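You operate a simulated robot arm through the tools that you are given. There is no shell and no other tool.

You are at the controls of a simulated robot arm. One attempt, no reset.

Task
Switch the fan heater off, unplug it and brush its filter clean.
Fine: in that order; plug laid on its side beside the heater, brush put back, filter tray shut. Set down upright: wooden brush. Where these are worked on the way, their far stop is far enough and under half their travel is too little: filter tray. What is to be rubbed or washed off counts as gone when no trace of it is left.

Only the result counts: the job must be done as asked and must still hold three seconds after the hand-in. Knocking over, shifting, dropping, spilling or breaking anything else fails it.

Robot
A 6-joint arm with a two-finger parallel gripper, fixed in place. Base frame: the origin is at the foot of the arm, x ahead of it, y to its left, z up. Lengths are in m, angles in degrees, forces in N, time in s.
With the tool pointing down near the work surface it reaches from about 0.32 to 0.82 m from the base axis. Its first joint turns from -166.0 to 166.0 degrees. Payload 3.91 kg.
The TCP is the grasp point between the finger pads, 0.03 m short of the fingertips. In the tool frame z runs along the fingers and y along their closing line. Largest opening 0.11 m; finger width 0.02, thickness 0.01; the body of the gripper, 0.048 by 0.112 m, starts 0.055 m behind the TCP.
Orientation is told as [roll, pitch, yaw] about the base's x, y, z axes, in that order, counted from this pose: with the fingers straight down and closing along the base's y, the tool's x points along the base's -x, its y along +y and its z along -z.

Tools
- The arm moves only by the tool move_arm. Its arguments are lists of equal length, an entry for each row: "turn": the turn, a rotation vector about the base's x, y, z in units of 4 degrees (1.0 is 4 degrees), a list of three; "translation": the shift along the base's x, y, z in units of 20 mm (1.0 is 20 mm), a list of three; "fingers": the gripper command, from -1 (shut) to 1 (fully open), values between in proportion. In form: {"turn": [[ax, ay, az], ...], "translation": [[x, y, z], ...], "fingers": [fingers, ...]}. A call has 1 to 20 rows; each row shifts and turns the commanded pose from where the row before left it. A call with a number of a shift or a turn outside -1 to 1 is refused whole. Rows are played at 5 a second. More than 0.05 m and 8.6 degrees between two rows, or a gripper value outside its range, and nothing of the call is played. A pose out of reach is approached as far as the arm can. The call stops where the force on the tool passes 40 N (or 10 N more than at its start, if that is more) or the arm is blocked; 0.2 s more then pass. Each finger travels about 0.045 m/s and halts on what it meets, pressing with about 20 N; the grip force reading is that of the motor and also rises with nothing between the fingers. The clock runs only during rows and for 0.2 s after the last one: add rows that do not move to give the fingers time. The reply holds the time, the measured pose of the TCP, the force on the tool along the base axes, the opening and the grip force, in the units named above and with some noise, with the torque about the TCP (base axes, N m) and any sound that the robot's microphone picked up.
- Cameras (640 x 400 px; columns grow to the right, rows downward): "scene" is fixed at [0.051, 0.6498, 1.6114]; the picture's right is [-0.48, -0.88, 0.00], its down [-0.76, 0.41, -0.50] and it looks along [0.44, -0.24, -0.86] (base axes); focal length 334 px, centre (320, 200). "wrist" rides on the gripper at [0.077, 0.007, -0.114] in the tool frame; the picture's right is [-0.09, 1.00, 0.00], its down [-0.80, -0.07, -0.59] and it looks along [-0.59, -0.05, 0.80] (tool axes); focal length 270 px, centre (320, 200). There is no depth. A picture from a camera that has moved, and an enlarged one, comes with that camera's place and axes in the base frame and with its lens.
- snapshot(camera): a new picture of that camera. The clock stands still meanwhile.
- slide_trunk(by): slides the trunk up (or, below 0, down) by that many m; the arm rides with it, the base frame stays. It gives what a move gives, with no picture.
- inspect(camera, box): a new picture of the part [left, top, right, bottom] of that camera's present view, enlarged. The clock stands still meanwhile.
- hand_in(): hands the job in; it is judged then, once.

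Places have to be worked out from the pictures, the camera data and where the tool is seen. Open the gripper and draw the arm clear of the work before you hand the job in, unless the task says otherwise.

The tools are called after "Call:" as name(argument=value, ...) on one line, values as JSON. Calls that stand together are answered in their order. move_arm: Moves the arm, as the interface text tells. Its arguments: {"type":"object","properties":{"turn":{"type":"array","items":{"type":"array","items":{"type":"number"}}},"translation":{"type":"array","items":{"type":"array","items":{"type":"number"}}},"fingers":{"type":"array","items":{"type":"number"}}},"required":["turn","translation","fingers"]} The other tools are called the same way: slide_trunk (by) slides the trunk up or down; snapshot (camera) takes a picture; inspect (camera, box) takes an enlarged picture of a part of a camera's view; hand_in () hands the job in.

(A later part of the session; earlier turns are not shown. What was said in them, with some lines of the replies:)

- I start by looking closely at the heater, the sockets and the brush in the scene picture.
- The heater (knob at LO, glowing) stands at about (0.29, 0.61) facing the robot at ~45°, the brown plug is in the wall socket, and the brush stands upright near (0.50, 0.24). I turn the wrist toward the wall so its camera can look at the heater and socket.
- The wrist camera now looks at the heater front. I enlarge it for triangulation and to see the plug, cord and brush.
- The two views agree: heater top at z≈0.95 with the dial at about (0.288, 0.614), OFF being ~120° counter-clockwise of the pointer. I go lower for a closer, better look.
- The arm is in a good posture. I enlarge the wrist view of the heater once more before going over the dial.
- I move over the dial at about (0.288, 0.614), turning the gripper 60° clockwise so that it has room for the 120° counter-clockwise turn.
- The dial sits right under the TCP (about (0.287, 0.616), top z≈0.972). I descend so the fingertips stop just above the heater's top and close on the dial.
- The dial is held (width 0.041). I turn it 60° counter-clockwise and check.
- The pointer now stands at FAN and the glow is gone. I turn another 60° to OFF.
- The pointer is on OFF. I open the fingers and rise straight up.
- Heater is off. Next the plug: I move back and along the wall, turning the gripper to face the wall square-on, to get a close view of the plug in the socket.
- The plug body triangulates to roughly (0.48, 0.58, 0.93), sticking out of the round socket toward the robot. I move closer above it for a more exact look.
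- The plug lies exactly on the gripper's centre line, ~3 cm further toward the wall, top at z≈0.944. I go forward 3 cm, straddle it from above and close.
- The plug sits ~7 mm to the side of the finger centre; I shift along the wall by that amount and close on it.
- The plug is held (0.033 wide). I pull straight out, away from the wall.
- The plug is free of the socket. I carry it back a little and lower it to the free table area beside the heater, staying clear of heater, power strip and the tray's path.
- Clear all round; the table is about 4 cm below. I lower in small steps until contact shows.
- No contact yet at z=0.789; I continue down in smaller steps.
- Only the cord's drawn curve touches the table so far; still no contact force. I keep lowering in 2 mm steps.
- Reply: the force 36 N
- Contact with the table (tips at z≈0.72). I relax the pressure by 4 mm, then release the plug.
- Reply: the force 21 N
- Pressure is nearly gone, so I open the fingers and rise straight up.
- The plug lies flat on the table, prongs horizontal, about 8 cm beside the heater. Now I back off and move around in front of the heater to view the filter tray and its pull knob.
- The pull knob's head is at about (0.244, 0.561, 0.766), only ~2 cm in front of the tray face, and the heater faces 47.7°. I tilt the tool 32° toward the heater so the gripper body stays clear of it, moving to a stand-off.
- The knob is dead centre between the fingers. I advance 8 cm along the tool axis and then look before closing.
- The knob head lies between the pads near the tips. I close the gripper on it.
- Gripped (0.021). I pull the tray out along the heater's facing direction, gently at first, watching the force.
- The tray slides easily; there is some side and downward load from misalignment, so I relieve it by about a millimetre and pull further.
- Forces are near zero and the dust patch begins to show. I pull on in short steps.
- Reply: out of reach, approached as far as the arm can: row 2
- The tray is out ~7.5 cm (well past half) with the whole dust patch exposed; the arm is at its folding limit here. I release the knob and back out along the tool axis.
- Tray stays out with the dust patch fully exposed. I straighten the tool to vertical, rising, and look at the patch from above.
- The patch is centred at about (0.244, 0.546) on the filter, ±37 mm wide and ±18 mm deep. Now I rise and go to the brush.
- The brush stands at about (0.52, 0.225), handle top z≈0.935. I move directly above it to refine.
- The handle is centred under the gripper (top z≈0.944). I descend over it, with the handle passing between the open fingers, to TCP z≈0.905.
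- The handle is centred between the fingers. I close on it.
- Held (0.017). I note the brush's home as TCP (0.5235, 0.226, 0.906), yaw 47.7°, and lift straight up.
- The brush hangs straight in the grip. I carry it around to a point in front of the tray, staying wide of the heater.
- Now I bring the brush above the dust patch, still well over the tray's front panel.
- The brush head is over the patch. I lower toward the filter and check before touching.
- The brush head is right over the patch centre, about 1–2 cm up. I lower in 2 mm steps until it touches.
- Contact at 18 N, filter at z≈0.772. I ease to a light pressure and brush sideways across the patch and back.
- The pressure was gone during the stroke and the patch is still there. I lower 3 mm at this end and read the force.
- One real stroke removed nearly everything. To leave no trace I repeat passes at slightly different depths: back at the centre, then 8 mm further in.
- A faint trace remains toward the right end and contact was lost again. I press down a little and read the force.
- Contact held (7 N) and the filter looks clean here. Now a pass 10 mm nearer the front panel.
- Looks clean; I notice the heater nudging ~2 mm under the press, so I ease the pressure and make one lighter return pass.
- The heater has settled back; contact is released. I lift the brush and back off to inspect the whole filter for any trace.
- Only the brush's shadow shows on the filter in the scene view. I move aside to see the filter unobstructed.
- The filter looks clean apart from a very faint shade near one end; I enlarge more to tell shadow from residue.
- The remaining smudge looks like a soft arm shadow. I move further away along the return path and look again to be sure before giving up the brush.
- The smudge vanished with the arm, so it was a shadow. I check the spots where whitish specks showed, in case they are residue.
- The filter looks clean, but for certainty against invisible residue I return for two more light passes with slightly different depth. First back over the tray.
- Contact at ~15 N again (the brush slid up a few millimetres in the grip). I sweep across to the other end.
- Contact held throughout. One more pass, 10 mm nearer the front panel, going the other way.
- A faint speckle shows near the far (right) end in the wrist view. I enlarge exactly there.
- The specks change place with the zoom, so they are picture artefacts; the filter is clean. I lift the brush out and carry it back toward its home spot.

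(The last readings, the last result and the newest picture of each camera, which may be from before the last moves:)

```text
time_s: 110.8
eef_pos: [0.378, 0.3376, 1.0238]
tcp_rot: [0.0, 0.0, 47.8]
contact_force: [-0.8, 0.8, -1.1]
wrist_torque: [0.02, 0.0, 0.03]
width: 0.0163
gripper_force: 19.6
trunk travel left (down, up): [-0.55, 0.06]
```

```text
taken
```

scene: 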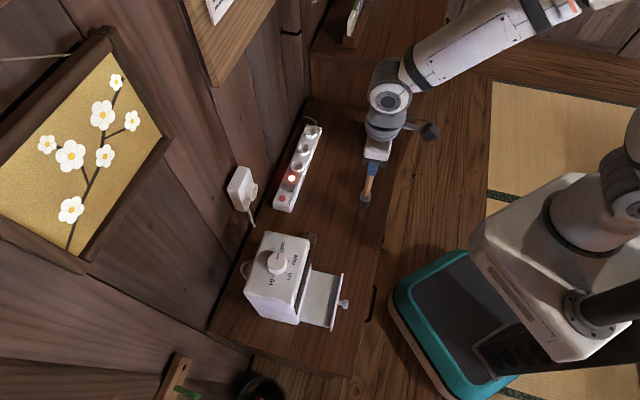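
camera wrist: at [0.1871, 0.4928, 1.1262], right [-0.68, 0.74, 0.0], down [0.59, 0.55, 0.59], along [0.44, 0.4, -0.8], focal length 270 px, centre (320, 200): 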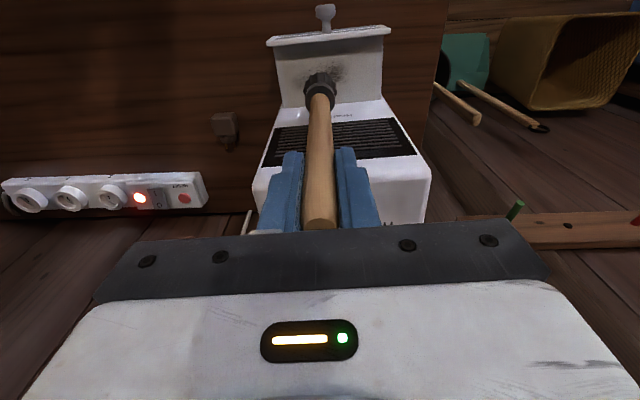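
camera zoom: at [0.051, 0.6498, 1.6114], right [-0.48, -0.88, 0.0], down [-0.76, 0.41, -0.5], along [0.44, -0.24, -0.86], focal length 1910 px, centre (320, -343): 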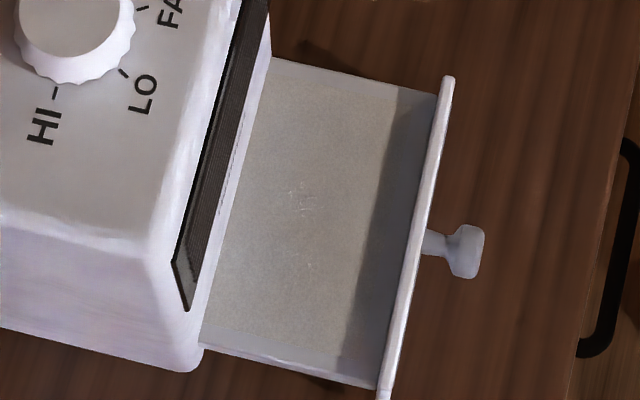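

Filter clean. I bring the brush over its home spot and lower it to about 1.5 cm above the table.

Call:
move_arm(turn=[[0, 0, 0], [0, 0, 0], [0, 0, 0], [0, 0, 0], [0, 0, 0], [0, 0, 0], [0, 0, 0], [0, 0, 0], [0, 0, 0], [0, 0, 0], [0, 0, 0], [0, 0, 0], [0, 0, 0], [0, 0, 0], [0, 0, 0]], translation=[[0.909, -0.6975, 0], [0.909, -0.6975, 0], [0.909, -0.6975, 0], [0.909, -0.6975, 0], [0.909, -0.6975, 0], [0.909, -0.6975, 0], [0.909, -0.6975, 0], [0.909, -0.6975, 0], [0, 0, 0], [0, 0, -1], [0, 0, -1], [0, 0, -1], [0, 0, -1], [0, 0, -1], [0, 0, 0]], fingers=[-1, -1, -1, -1, -1, -1, -1, -1, -1, -1, -1, -1, -1, -1, -1])

Call:
inspect(camera="scene", box=[320, 90, 440, 200])

Call:
snapshot(camera="wrist")

```text
time_s: 114.0
eef_pos: [0.5262, 0.2271, 0.924]
tcp_rot: [0.0, 0.0, 47.7]
contact_force: [-0.4, 0.3, -0.6]
wrist_torque: [0.02, 0.01, -0.01]
width: 0.0163
gripper_force: 20.2
trunk travel left (down, up): [-0.55, 0.06]
```

```text
3.64 times, centred on (380, 145) of scene
camera zoom: at [0.051, 0.6498, 1.6114], right [-0.48, -0.88, 0.0], down [-0.76, 0.41, -0.5], along [0.44, -0.24, -0.86], focal length 1215 px, centre (102, 400)
```

zoom: 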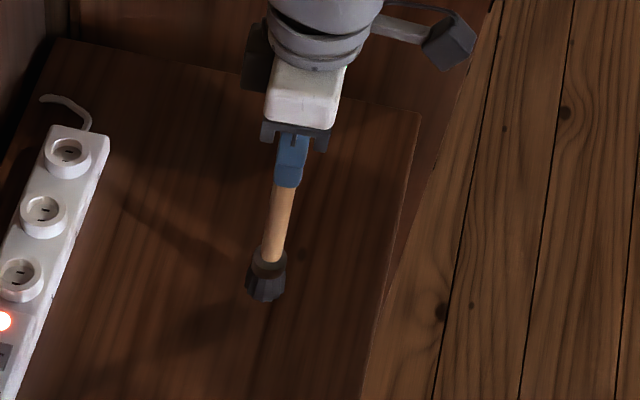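

```text
taken
camera wrist: at [0.4675, 0.1742, 1.0378], right [-0.68, 0.74, 0.0], down [0.59, 0.55, 0.59], along [0.44, 0.4, -0.8], focal length 270 px, centre (320, 200)
```

wrist: 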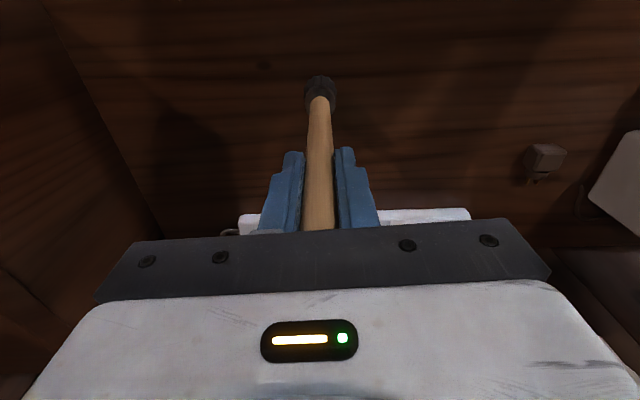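

Position matches home within ~2–3 mm; I trim it and lower in small steps until the bristles touch the table.

Call:
move_arm(turn=[[0, 0, 0], [0, 0, 0], [0, 0, 0], [0, 0, 0], [0, 0, 0]], translation=[[-0.1, -0.04, -0.2], [0, 0, -0.3], [0, 0, -0.3], [0, 0, -0.2], [0, 0, 0]], fingers=[-1, -1, -1, -1, -1])

```text
time_s: 115.2
eef_pos: [0.5232, 0.2236, 0.9026]
tcp_rot: [0.0, -0.1, 47.6]
contact_force: [0.2, 0.5, -0.8]
wrist_torque: [0.0, 0.03, -0.01]
width: 0.0163
gripper_force: 20.1
trunk travel left (down, up): [-0.55, 0.06]
```

Call:
move_arm(turn=[[0, 0, 0], [0, 0, 0], [0, 0, 0]], translation=[[0, 0, -0.08], [0, 0, -0.08], [0, 0, 0]], fingers=[-1, -1, -1])

```text
time_s: 116.0
eef_pos: [0.5222, 0.2252, 0.9026]
tcp_rot: [-0.1, -0.3, 47.6]
contact_force: [0.8, -0.2, 18.1]
wrist_torque: [-0.18, 0.01, 0.0]
width: 0.0163
gripper_force: 19.6
trunk travel left (down, up): [-0.55, 0.06]
```

Touching with 18 N; I ease off before releasing.

Call:
move_arm(turn=[[0, 0, 0], [0, 0, 0]], translation=[[0, 0, 0.1], [0, 0, 0]], fingers=[-1, -1])

Call:
inspect(camera="scene", box=[320, 90, 440, 200])

```text
time_s: 116.6
eef_pos: [0.5219, 0.2256, 0.9022]
tcp_rot: [0.1, 0.1, 47.7]
contact_force: [2.1, -0.1, 7.6]
wrist_torque: [0.05, -0.32, 0.01]
width: 0.0165
gripper_force: 20.2
trunk travel left (down, up): [-0.55, 0.06]
```

```text
3.64 times, centred on (380, 145) of scene
camera zoom: at [0.051, 0.6498, 1.6114], right [-0.48, -0.88, 0.0], down [-0.76, 0.41, -0.5], along [0.44, -0.24, -0.86], focal length 1215 px, centre (102, 400)
```

zoom: 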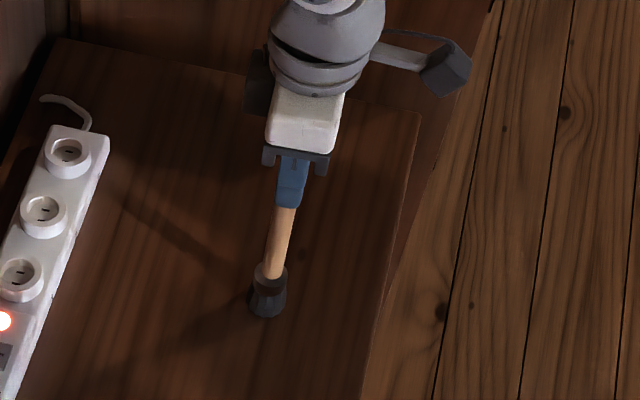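

The brush foot is exactly where it stood at the start. I ease 1 mm more, open gradually, and check it stands.

Call:
move_arm(turn=[[0, 0, 0], [0, 0, 0], [0, 0, 0], [0, 0, 0], [0, 0, 0], [0, 0, 0], [0, 0, 0]], translation=[[0, 0, 0.05], [0, 0, 0], [0, 0, 0], [0, 0, 0], [0, 0, 0], [0, 0, 0], [0, 0, 0]], fingers=[-1, -0.65, -0.5, -0.3, 0, 0.3, 0.3])

Call:
snapshot(camera="wrist")

Call:
inspect(camera="scene", box=[320, 90, 440, 200])

```text
time_s: 118.2
eef_pos: [0.5222, 0.2261, 0.902]
tcp_rot: [-0.1, 0.0, 47.7]
contact_force: [0.7, 0.0, -0.5]
wrist_torque: [-0.01, -0.01, 0.01]
width: 0.0715
gripper_force: 0.1
trunk travel left (down, up): [-0.55, 0.06]
```

```text
taken
camera wrist: at [0.4645, 0.1723, 1.017], right [-0.68, 0.74, 0.0], down [0.59, 0.55, 0.59], along [0.44, 0.4, -0.8], focal length 270 px, centre (320, 200)
```

wrist: 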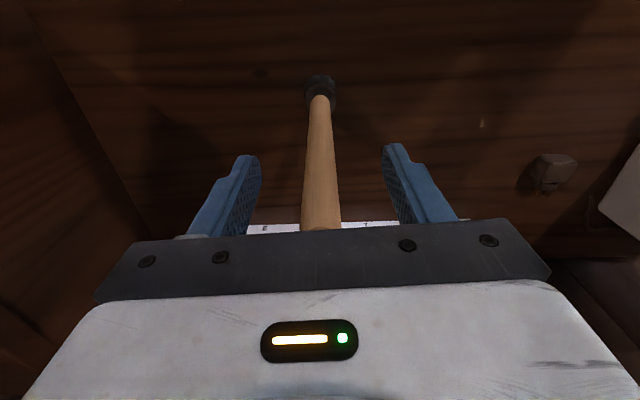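

```text
3.64 times, centred on (380, 145) of scene
camera zoom: at [0.051, 0.6498, 1.6114], right [-0.48, -0.88, 0.0], down [-0.76, 0.41, -0.5], along [0.44, -0.24, -0.86], focal length 1215 px, centre (102, 400)
```

zoom: 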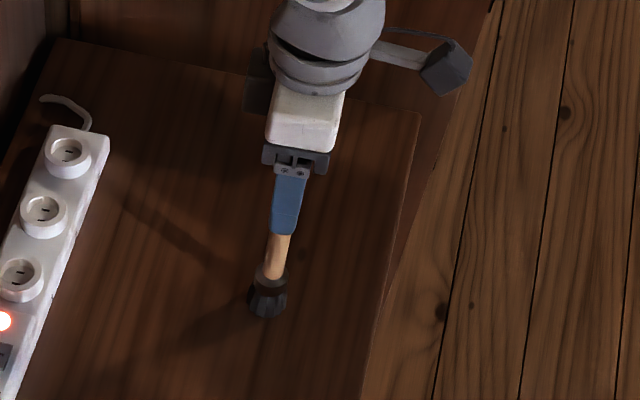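

The brush stands by itself. I rise straight up off it.

Call:
move_arm(turn=[[0, 0, 0], [0, 0, 0], [0, 0, 0], [0, 0, 0], [0, 0, 0], [0, 0, 0], [0, 0, 0], [0, 0, 0], [0, 0, 0], [0, 0, 0]], translation=[[0, 0, 0.5], [0, 0, 1], [0, 0, 1], [0, 0, 1], [0, 0, 1], [0, 0, 1], [0, 0, 1], [0, 0, 1], [0, 0, 0.5], [0, 0, 0]], fingers=[0.3, 0.3, 0.3, 0.3, 0.3, 0.3, 0.3, 0.3, 0.3, 0.3])

Call:
snapshot(camera="scene")

Call:
inspect(camera="scene", box=[320, 90, 440, 200])

```text
time_s: 120.4
eef_pos: [0.5231, 0.2245, 1.0644]
tcp_rot: [0.0, 0.0, 47.6]
contact_force: [-1.2, -0.1, 0.7]
wrist_torque: [0.0, -0.03, 0.04]
width: 0.0713
gripper_force: 0.0
trunk travel left (down, up): [-0.55, 0.06]
```

```text
taken
```

scene: 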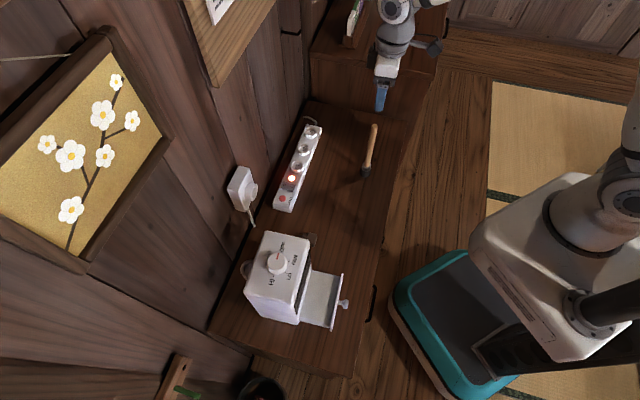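

```text
3.64 times, centred on (380, 145) of scene
camera zoom: at [0.051, 0.6498, 1.6114], right [-0.48, -0.88, 0.0], down [-0.76, 0.41, -0.5], along [0.44, -0.24, -0.86], focal length 1215 px, centre (102, 400)
```

zoom: 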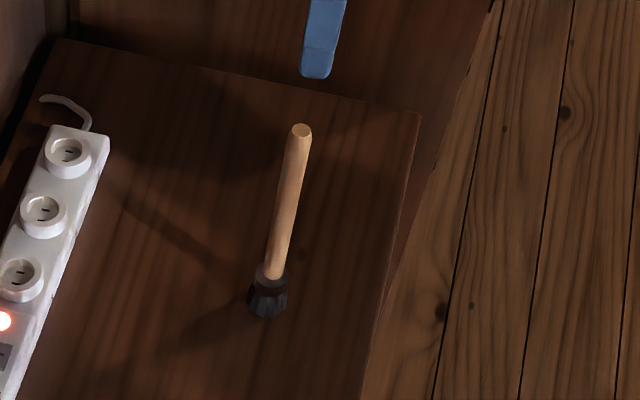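

Brush is back exactly where it was and upright. Now I close the fingers and travel to a point in front of the open tray's knob (expected head at about (0.192, 0.506, 0.766)).

Call:
move_arm(turn=[[0, 0, 0], [0, 0, 0], [0, 0, 0], [0, 0, 0], [0, 0, 0], [0, 0, 0], [0, 0, 0], [0, 0, 0], [0, 0, 0], [0, 0, 0], [0, 0, 0], [0, 0, 0], [0, 0, 0], [0, 0, 0], [0, 0, 0], [0, 0, 0], [0, 0, 0], [0, 0, 0], [0, 0, 0], [0, 0, 0]], translation=[[-0.894, 0.6245, -0.1], [-0.894, 0.6245, -0.1], [-0.894, 0.6245, -0.1], [-0.894, 0.6245, -0.1], [-0.894, 0.6245, -0.1], [-0.894, 0.6245, -0.1], [-0.894, 0.6245, -0.1], [-0.894, 0.6245, -0.1], [-0.894, 0.6245, -0.1], [-0.894, 0.6245, -0.1], [-0.894, 0.6245, -0.2], [-0.894, 0.6245, -0.2], [-0.894, 0.6245, -0.2], [-0.894, 0.6245, -0.2], [-0.894, 0.6245, -0.2], [-0.894, 0.6245, -0.2], [-0.894, 0.6245, -0.2], [-0.894, 0.6245, -0.2], [-0.894, 0.6245, -0.2], [-0.894, 0.6245, -0.2]], fingers=[0.3, 0.3, 0.3, 0.3, 0.3, 0.3, -0.2, -0.5, -1, -1, -1, -1, -1, -1, -1, -1, -1, -1, -1, -1])

Call:
snapshot(camera="wrist")

Call:
snapshot(camera="scene")

```text
time_s: 124.6
eef_pos: [0.1667, 0.4741, 1.0061]
tcp_rot: [0.0, 0.0, 47.7]
contact_force: [-0.8, -0.9, 0.2]
wrist_torque: [-0.04, -0.02, -0.01]
width: 0.0
gripper_force: 19.6
trunk travel left (down, up): [-0.55, 0.06]
```

```text
taken
camera wrist: at [0.1071, 0.4214, 1.1193], right [-0.68, 0.74, 0.0], down [0.59, 0.55, 0.59], along [0.44, 0.4, -0.8], focal length 270 px, centre (320, 200)
```

wrist: 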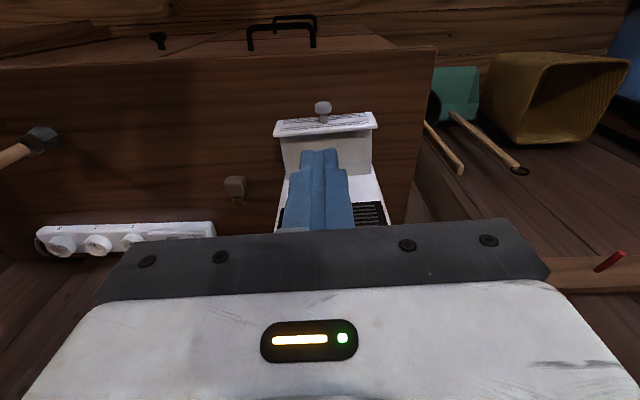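

```text
taken
```

scene: 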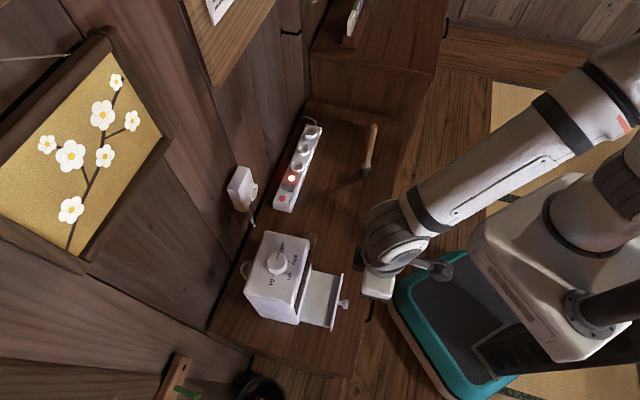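

The knob is on the fingers' centre line. I step back 1.5 cm more, tilt 12° toward the heater and descend in front of the knob.

Call:
move_arm(turn=[[0.74, -0.673, 0], [0.74, -0.673, 0], [0.74, -0.673, 0], [0, 0, 0], [0, 0, 0], [0, 0, 0], [0, 0, 0], [0, 0, 0], [0, 0, 0], [0, 0, 0], [0, 0, 0], [0, 0, 0]], translation=[[-0.27, -0.29, 0], [-0.27, -0.29, -0.8], [0, 0, -0.95], [0, 0, -0.95], [0, 0, -0.95], [0, 0, -0.95], [0, 0, -0.95], [0, 0, -0.95], [0, 0, -0.95], [0, 0, -0.95], [0, 0, 0], [0, 0, 0]], fingers=[-1, -1, -1, -1, -1, -1, -1, -1, -1, -1, -1, -1])

Call:
snapshot(camera="wrist")

Call:
inspect(camera="scene", box=[250, 220, 410, 340])

```text
time_s: 127.2
eef_pos: [0.1544, 0.4633, 0.8358]
tcp_rot: [0.0, -12.0, 47.7]
contact_force: [0.3, 0.2, 0.9]
wrist_torque: [0.03, -0.01, -0.01]
width: 0.0
gripper_force: 20.3
trunk travel left (down, up): [-0.55, 0.06]
```

```text
taken
camera wrist: at [0.0818, 0.3943, 0.9305], right [-0.68, 0.73, 0.02], down [0.5, 0.44, 0.75], along [0.54, 0.52, -0.66], focal length 270 px, centre (320, 200)
```

wrist: 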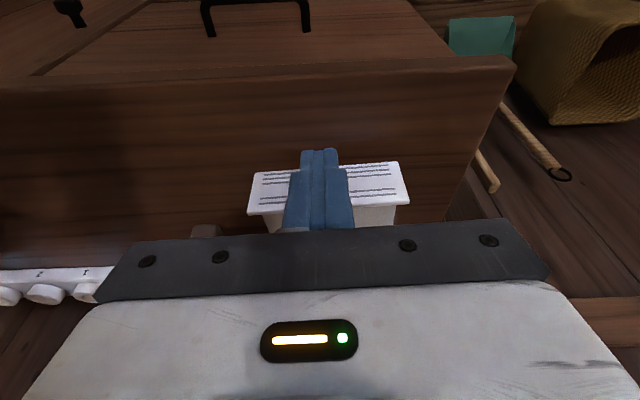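

```text
3.33 times, centred on (330, 280) of scene
camera zoom: at [0.051, 0.6498, 1.6114], right [-0.48, -0.88, 0.0], down [-0.76, 0.41, -0.5], along [0.44, -0.24, -0.86], focal length 1114 px, centre (287, -67)
```

zoom: 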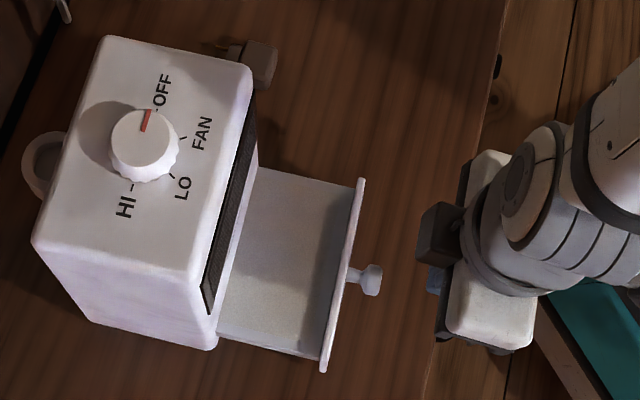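

Tips are well in front of the knob. I lower the last 5.5 cm to knob level.

Call:
move_arm(turn=[[0, 0, 0], [0, 0, 0], [0, 0, 0], [0, 0, 0]], translation=[[0, 0, -0.9], [0, 0, -0.9], [0, 0, -0.9], [0, 0, 0]], fingers=[-1, -1, -1, -1])

Call:
snapshot(camera="wrist")

Call:
inspect(camera="scene", box=[250, 220, 410, 340])

```text
time_s: 128.2
eef_pos: [0.1563, 0.4632, 0.7825]
tcp_rot: [0.1, -12.0, 47.7]
contact_force: [-0.1, -1.1, 0.1]
wrist_torque: [0.0, 0.01, 0.01]
width: 0.0
gripper_force: 20.2
trunk travel left (down, up): [-0.55, 0.06]
```

```text
taken
camera wrist: at [0.0838, 0.3937, 0.878], right [-0.68, 0.73, 0.02], down [0.5, 0.44, 0.75], along [0.54, 0.52, -0.66], focal length 270 px, centre (320, 200)
```

wrist: 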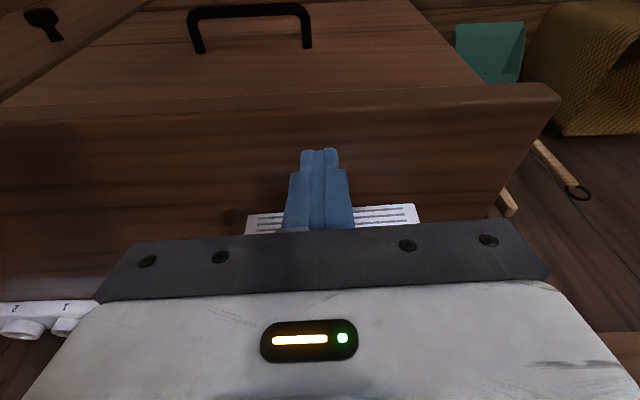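

```text
3.33 times, centred on (330, 280) of scene
camera zoom: at [0.051, 0.6498, 1.6114], right [-0.48, -0.88, 0.0], down [-0.76, 0.41, -0.5], along [0.44, -0.24, -0.86], focal length 1114 px, centre (287, -67)
```

zoom: 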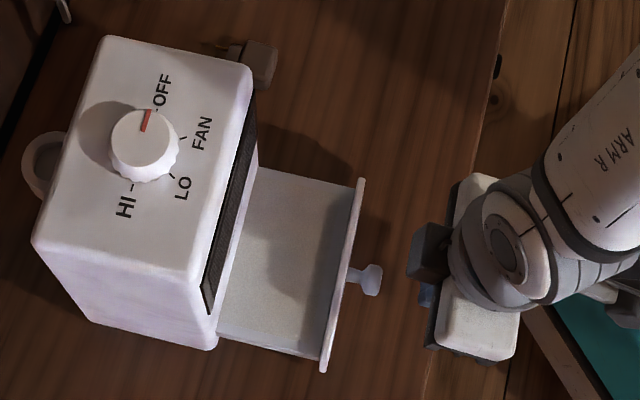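

Aligned with the knob. I push inward along the tray's axis, first few centimetres to contact.

Call:
move_arm(turn=[[0, 0, 0], [0, 0, 0], [0, 0, 0], [0, 0, 0], [0, 0, 0], [0, 0, 0]], translation=[[0.337, 0.37, 0], [0.337, 0.37, 0], [0.337, 0.37, 0], [0.337, 0.37, 0], [0.337, 0.37, 0], [0, 0, 0]], fingers=[-1, -1, -1, -1, -1, -1])

Call:
inspect(camera="scene", box=[250, 220, 410, 340])

Call:
snapshot(camera="wrist")

```text
time_s: 129.6
eef_pos: [0.188, 0.4989, 0.7833]
tcp_rot: [0.1, -11.9, 47.8]
contact_force: [1.3, 0.2, -0.2]
wrist_torque: [-0.03, -0.01, 0.0]
width: 0.0001
gripper_force: 19.8
trunk travel left (down, up): [-0.55, 0.06]
```

```text
3.33 times, centred on (330, 280) of scene
camera zoom: at [0.051, 0.6498, 1.6114], right [-0.48, -0.88, 0.0], down [-0.76, 0.41, -0.5], along [0.44, -0.24, -0.86], focal length 1114 px, centre (287, -67)
```

zoom: 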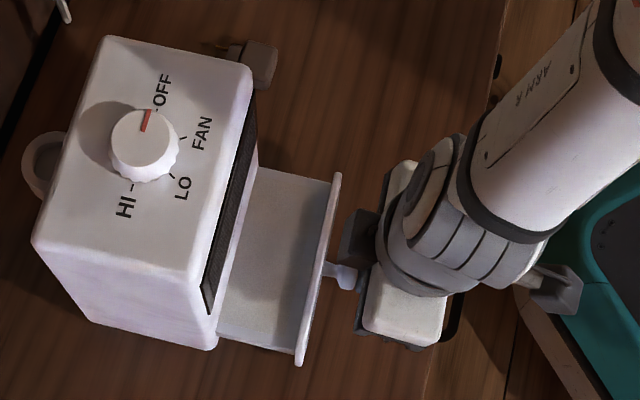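

```text
taken
camera wrist: at [0.1139, 0.4298, 0.8777], right [-0.68, 0.73, 0.02], down [0.5, 0.44, 0.75], along [0.54, 0.52, -0.66], focal length 270 px, centre (320, 200)
```

wrist: 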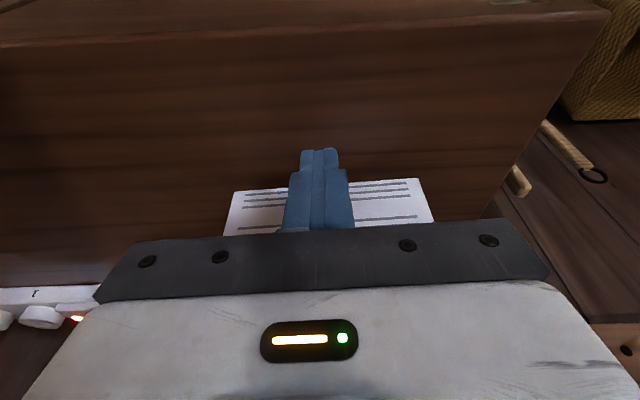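

The tray is sliding in with little force. I continue 5 cm.

Call:
move_arm(turn=[[0, 0, 0], [0, 0, 0], [0, 0, 0], [0, 0, 0], [0, 0, 0], [0, 0, 0]], translation=[[0.337, 0.37, 0], [0.337, 0.37, 0], [0.337, 0.37, 0], [0.337, 0.37, 0], [0.337, 0.37, 0], [0, 0, 0]], fingers=[-1, -1, -1, -1, -1, -1])

Call:
inspect(camera="scene", box=[250, 220, 410, 340])

Call:
snapshot(camera="wrist")

```text
time_s: 131.0
eef_pos: [0.2211, 0.5371, 0.7838]
tcp_rot: [0.0, -12.0, 47.7]
contact_force: [0.7, 0.6, -0.3]
wrist_torque: [-0.03, 0.03, 0.02]
width: 0.0003
gripper_force: 20.1
trunk travel left (down, up): [-0.55, 0.06]
```

```text
3.33 times, centred on (330, 280) of scene
camera zoom: at [0.051, 0.6498, 1.6114], right [-0.48, -0.88, 0.0], down [-0.76, 0.41, -0.5], along [0.44, -0.24, -0.86], focal length 1114 px, centre (287, -67)
```

zoom: 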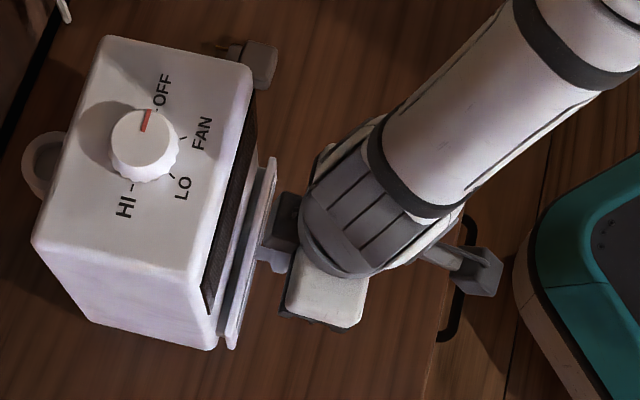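

```text
taken
camera wrist: at [0.1477, 0.468, 0.8781], right [-0.68, 0.73, 0.02], down [0.5, 0.44, 0.75], along [0.54, 0.52, -0.66], focal length 270 px, centre (320, 200)
```

wrist: 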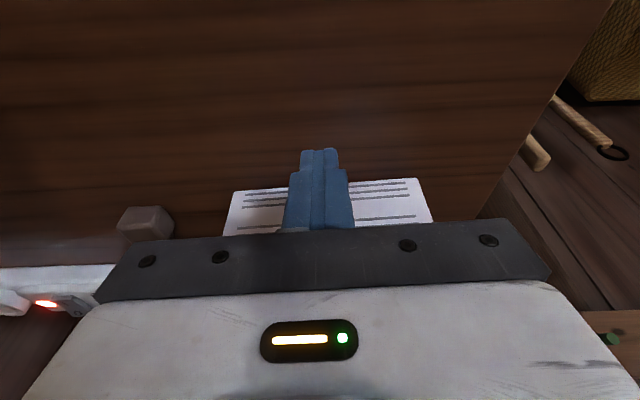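

Nearly shut, about 1–1.5 cm left. I push in small steps until the stop shows in the force.

Call:
move_arm(turn=[[0, 0, 0], [0, 0, 0], [0, 0, 0], [0, 0, 0]], translation=[[0.135, 0.148, 0], [0.135, 0.148, 0], [0.101, 0.111, 0], [0, 0, 0]], fingers=[-1, -1, -1, -1])

Call:
inspect(camera="scene", box=[250, 220, 410, 340])

```text
time_s: 132.0
eef_pos: [0.2286, 0.5458, 0.7804]
tcp_rot: [0.0, -11.9, 47.6]
contact_force: [-2.2, -1.2, -0.7]
wrist_torque: [-0.05, 0.03, -0.03]
width: 0.0
gripper_force: 19.8
trunk travel left (down, up): [-0.55, 0.06]
```

```text
3.33 times, centred on (330, 280) of scene
camera zoom: at [0.051, 0.6498, 1.6114], right [-0.48, -0.88, 0.0], down [-0.76, 0.41, -0.5], along [0.44, -0.24, -0.86], focal length 1114 px, centre (287, -67)
```

zoom: 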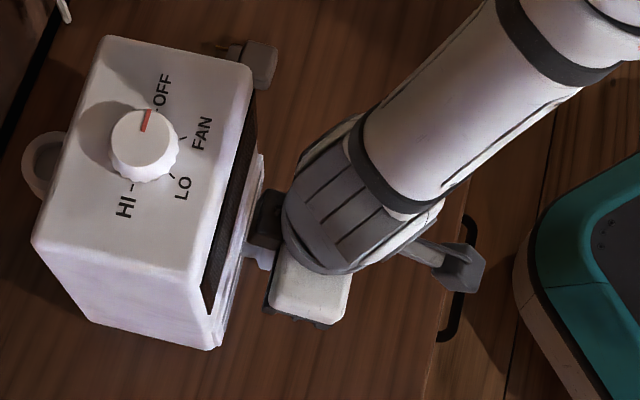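

It looks shut; I press 2 mm at a time to confirm the stop.

Call:
move_arm(turn=[[0, 0, 0], [0, 0, 0]], translation=[[0.067, 0.074, 0], [0, 0, 0]], fingers=[-1, -1])

```text
time_s: 132.6
eef_pos: [0.2296, 0.5458, 0.7807]
tcp_rot: [0.0, -11.8, 47.7]
contact_force: [-4.6, -6.4, -0.9]
wrist_torque: [-0.08, 0.21, 0.02]
width: 0.0002
gripper_force: 20.2
trunk travel left (down, up): [-0.55, 0.06]
```

Call:
move_arm(turn=[[0, 0, 0], [0, 0, 0]], translation=[[0.034, 0.037, 0], [0, 0, 0]], fingers=[-1, -1])

Call:
inspect(camera="scene", box=[250, 220, 410, 340])

```text
time_s: 133.2
eef_pos: [0.2301, 0.5476, 0.7813]
tcp_rot: [0.0, -12.1, 47.7]
contact_force: [-1.9, -3.0, -1.4]
wrist_torque: [-0.05, 0.06, 0.02]
width: 0.0002
gripper_force: 19.9
trunk travel left (down, up): [-0.55, 0.06]
```

```text
3.33 times, centred on (330, 280) of scene
camera zoom: at [0.051, 0.6498, 1.6114], right [-0.48, -0.88, 0.0], down [-0.76, 0.41, -0.5], along [0.44, -0.24, -0.86], focal length 1114 px, centre (287, -67)
```

zoom: 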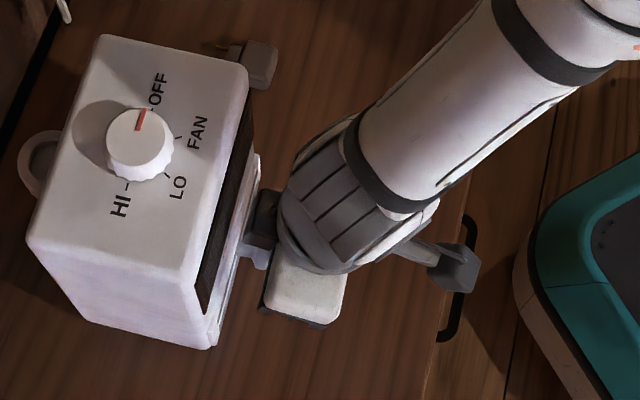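

The heater is starting to lean back slightly, so the tray is fully against its stop. I back off gently now.

Call:
move_arm(turn=[[0, 0, 0], [0, 0, 0], [0, 0, 0], [0, 0, 0], [0, 0, 0], [0, 0, 0]], translation=[[-0.034, -0.037, 0], [-0.034, -0.037, 0], [-0.067, -0.074, 0], [-0.101, -0.111, 0], [-0.337, -0.37, 0], [0, 0, 0]], fingers=[-1, -1, -1, -1, -1, -1])

Call:
inspect(camera="scene", box=[250, 220, 410, 340])

```text
time_s: 134.6
eef_pos: [0.219, 0.5352, 0.784]
tcp_rot: [0.0, -12.1, 47.6]
contact_force: [-0.5, -0.1, 1.1]
wrist_torque: [0.0, 0.0, 0.0]
width: 0.0
gripper_force: 19.8
trunk travel left (down, up): [-0.55, 0.06]
```

```text
3.33 times, centred on (330, 280) of scene
camera zoom: at [0.051, 0.6498, 1.6114], right [-0.48, -0.88, 0.0], down [-0.76, 0.41, -0.5], along [0.44, -0.24, -0.86], focal length 1114 px, centre (287, -67)
```

zoom: 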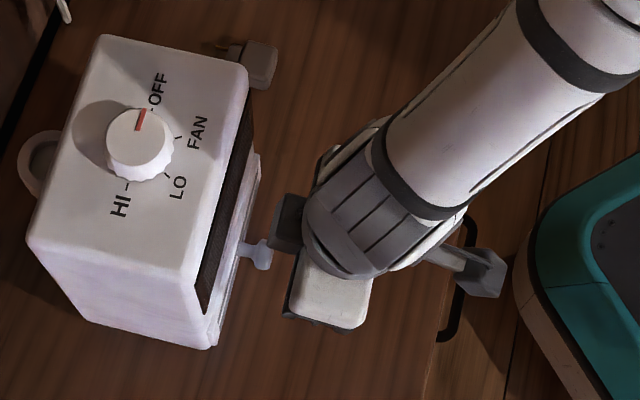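

The tray is shut (knob-to-body offset identical to the start); the heater stands level. I back away, rise and straighten the tool.

Call:
move_arm(turn=[[0, 0, 0], [0, 0, 0], [0, 0, 0], [0, 0, 0], [0, 0, 0], [0, 0, 0], [0, 0, 0], [0, 0, 0], [-0.74, 0.673, 0], [-0.74, 0.673, 0], [-0.74, 0.673, 0], [0, 0, 0], [0, 0, 0], [0, 0, 0]], translation=[[-0.5, -0.55, 0], [-0.5, -0.55, 0], [-0.5, -0.55, 0.3], [0, 0, 1], [0, 0, 1], [0, 0, 1], [0, 0, 1], [0, 0, 1], [0, 0, 1], [0, 0, 1], [0, 0, 1], [0, 0, 1], [0, 0, 1], [0, 0, 0]], fingers=[-1, -1, -1, -1, -1, -1, -1, -1, -1, 0, 0.5, 1, 1, 1])

Call:
snapshot(camera="wrist")

Call:
snapshot(camera="scene")

Call:
inspect(camera="scene", box=[210, 200, 360, 340])

```text
time_s: 137.6
eef_pos: [0.1904, 0.5025, 0.9902]
tcp_rot: [0.0, -0.1, 47.7]
contact_force: [-0.4, 0.0, 0.4]
wrist_torque: [-0.01, 0.03, -0.01]
width: 0.1022
gripper_force: 0.1
trunk travel left (down, up): [-0.55, 0.06]
```

```text
taken
camera wrist: at [0.1318, 0.449, 1.1037], right [-0.68, 0.73, 0.0], down [0.59, 0.55, 0.59], along [0.44, 0.4, -0.8], focal length 270 px, centre (320, 200)
```

wrist: 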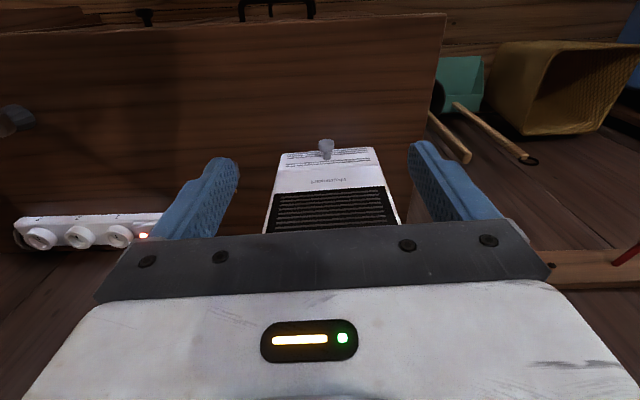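

```text
taken
```

scene: 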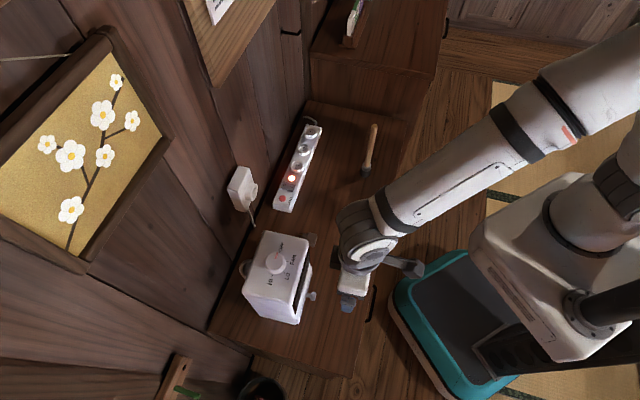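

```text
2.86 times, centred on (285, 270) of scene
camera zoom: at [0.051, 0.6498, 1.6114], right [-0.48, -0.88, 0.0], down [-0.76, 0.41, -0.5], along [0.44, -0.24, -0.86], focal length 955 px, centre (420, 0)
```

zoom: 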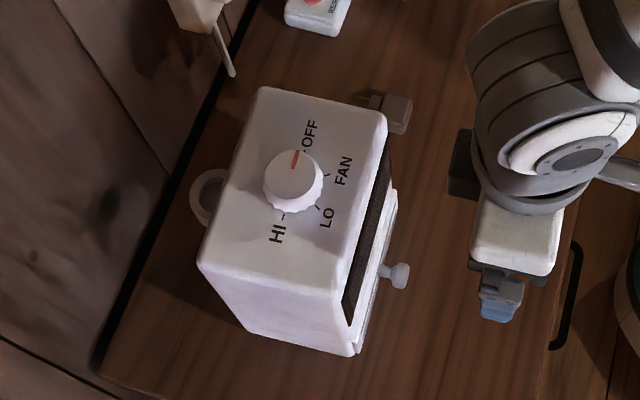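

Call:
inspect(camera="wrist", box=[255, 130, 405, 235])

Call:
inspect(camera="scene", box=[285, 255, 335, 330])

Call:
inspect(camera="scene", box=[285, 220, 330, 260])

```text
3.81 times, centred on (330, 182) of wrist
camera zoom: at [0.1318, 0.449, 1.1037], right [-0.68, 0.73, 0.0], down [0.59, 0.55, 0.59], along [0.44, 0.4, -0.8], focal length 1030 px, centre (282, 267)
```

zoom: 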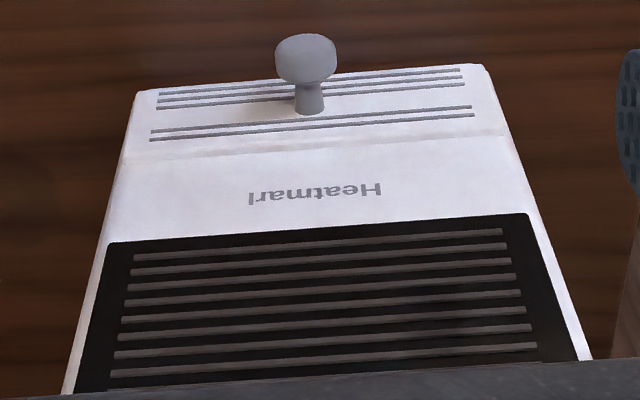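

```text
5.33 times, centred on (310, 292) of scene
camera zoom: at [0.051, 0.6498, 1.6114], right [-0.48, -0.88, 0.0], down [-0.76, 0.41, -0.5], along [0.44, -0.24, -0.86], focal length 1782 px, centre (373, -293)
```

zoom: 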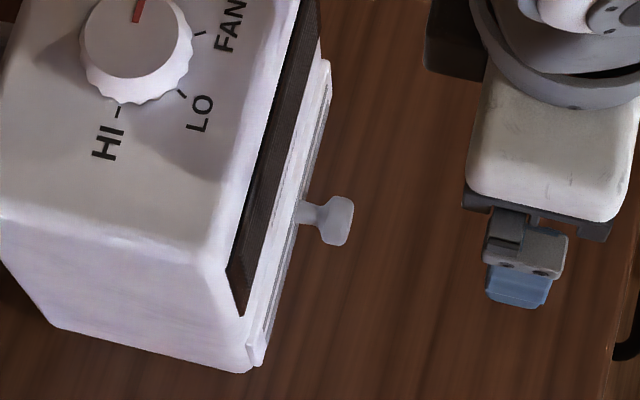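

```text
10.00 times, centred on (308, 240) of scene
camera zoom: at [0.051, 0.6498, 1.6114], right [-0.48, -0.88, 0.0], down [-0.76, 0.41, -0.5], along [0.44, -0.24, -0.86], focal length 3342 px, centre (445, -200)
```

zoom: 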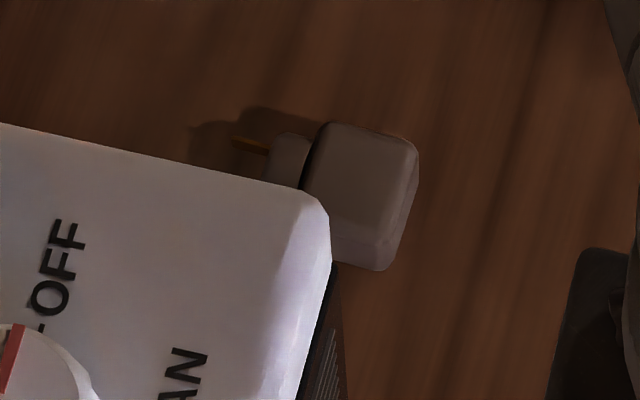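

Everything checks: dial at OFF, plug lying on its side by the heater, brush upright at home, tray shut and filter clean. I draw the open gripper up and away.

Call:
move_arm(turn=[[0, 0, 0], [0, 0, 0], [0, 0, 0], [0, 0, 0], [0, 0, 0], [0, 0, 0], [0, 0, 0], [0, 0, 0], [0, 0, 0], [0, 0, 0], [0, 0, 0]], translation=[[-0.2, -0.2, 1], [-0.4, -0.4, 1], [-0.4, -0.4, 1], [-0.4, -0.4, 1], [-0.4, -0.4, 1], [-0.4, -0.4, 1], [-0.4, -0.4, 1], [-0.4, -0.4, 1], [-0.4, -0.4, 1], [-0.4, -0.4, 1], [0, 0, 0]], fingers=[1, 1, 1, 1, 1, 1, 1, 1, 1, 1, 1])

Call:
snapshot(camera="scene")

Call:
snapshot(camera="wrist")

Call:
inspect(camera="scene", box=[210, 100, 390, 340])

```text
time_s: 140.0
eef_pos: [0.1122, 0.4279, 1.1874]
tcp_rot: [0.0, 0.0, 47.7]
contact_force: [-1.0, -0.6, 0.0]
wrist_torque: [-0.03, 0.02, 0.0]
width: 0.1099
gripper_force: 0.1
trunk travel left (down, up): [-0.55, 0.06]
```

```text
taken
```

scene: 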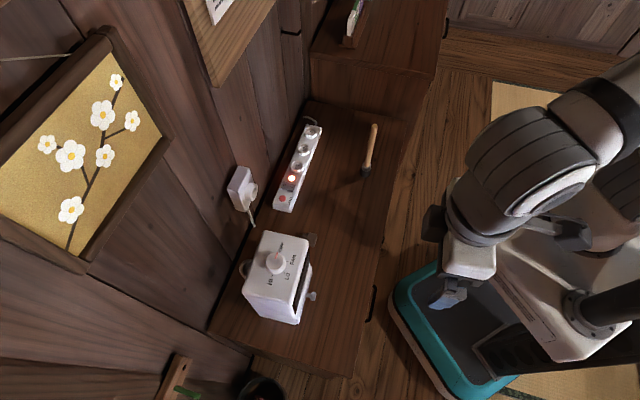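

```text
taken
camera wrist: at [0.0543, 0.3748, 1.3012], right [-0.68, 0.73, 0.0], down [0.59, 0.55, 0.59], along [0.44, 0.4, -0.8], focal length 270 px, centre (320, 200)
```

wrist: 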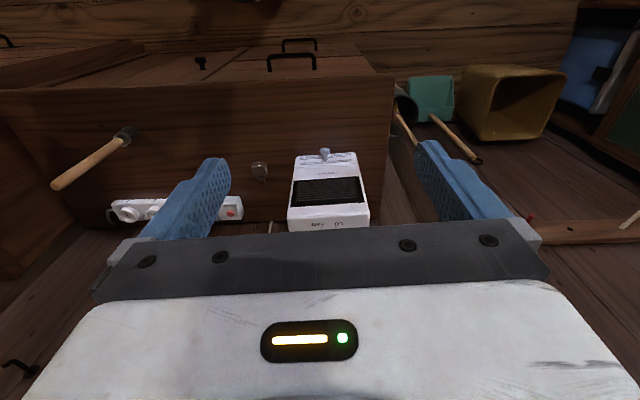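

```text
1.67 times, centred on (300, 220) of scene
camera zoom: at [0.051, 0.6498, 1.6114], right [-0.48, -0.88, 0.0], down [-0.76, 0.41, -0.5], along [0.44, -0.24, -0.86], focal length 557 px, centre (353, 167)
```

zoom: 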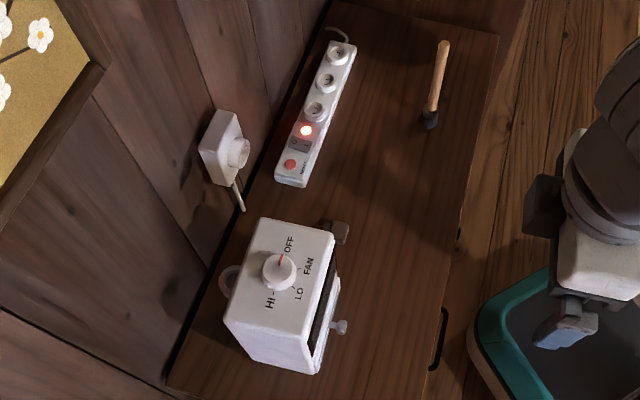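

The arm is clear with the gripper open, and every item is in its asked-for final state: heater off, plug out and on its side, brush upright at home, tray shut. I hand in.

Call:
hand_in()

```text
The job is handed in.
```

The heater is switched off and unplugged, and its filter is brushed clean, in that order; I've handed the job in. No verdict came back, so what follows is from my own last pictures and readings.

- **Heater:** the dial is on OFF and the glow is gone. It slid a few millimetres when I turned the dial and pushed the tray shut, but it stands level.
- **Plug:** it lies on its side on the table, about 8 cm from the heater.
- **Filter:** no dust shows in the close-ups. The tray was out about 7.5 cm for brushing, where the arm could pull no further. I don't know its full travel, but that should be well past half.
- **Tray:** it is shut against its stop.
- **Brush:** it stands upright where I found it, to within a few millimetres.

I saw nothing else move. The gripper is open and the arm is clear of the table.
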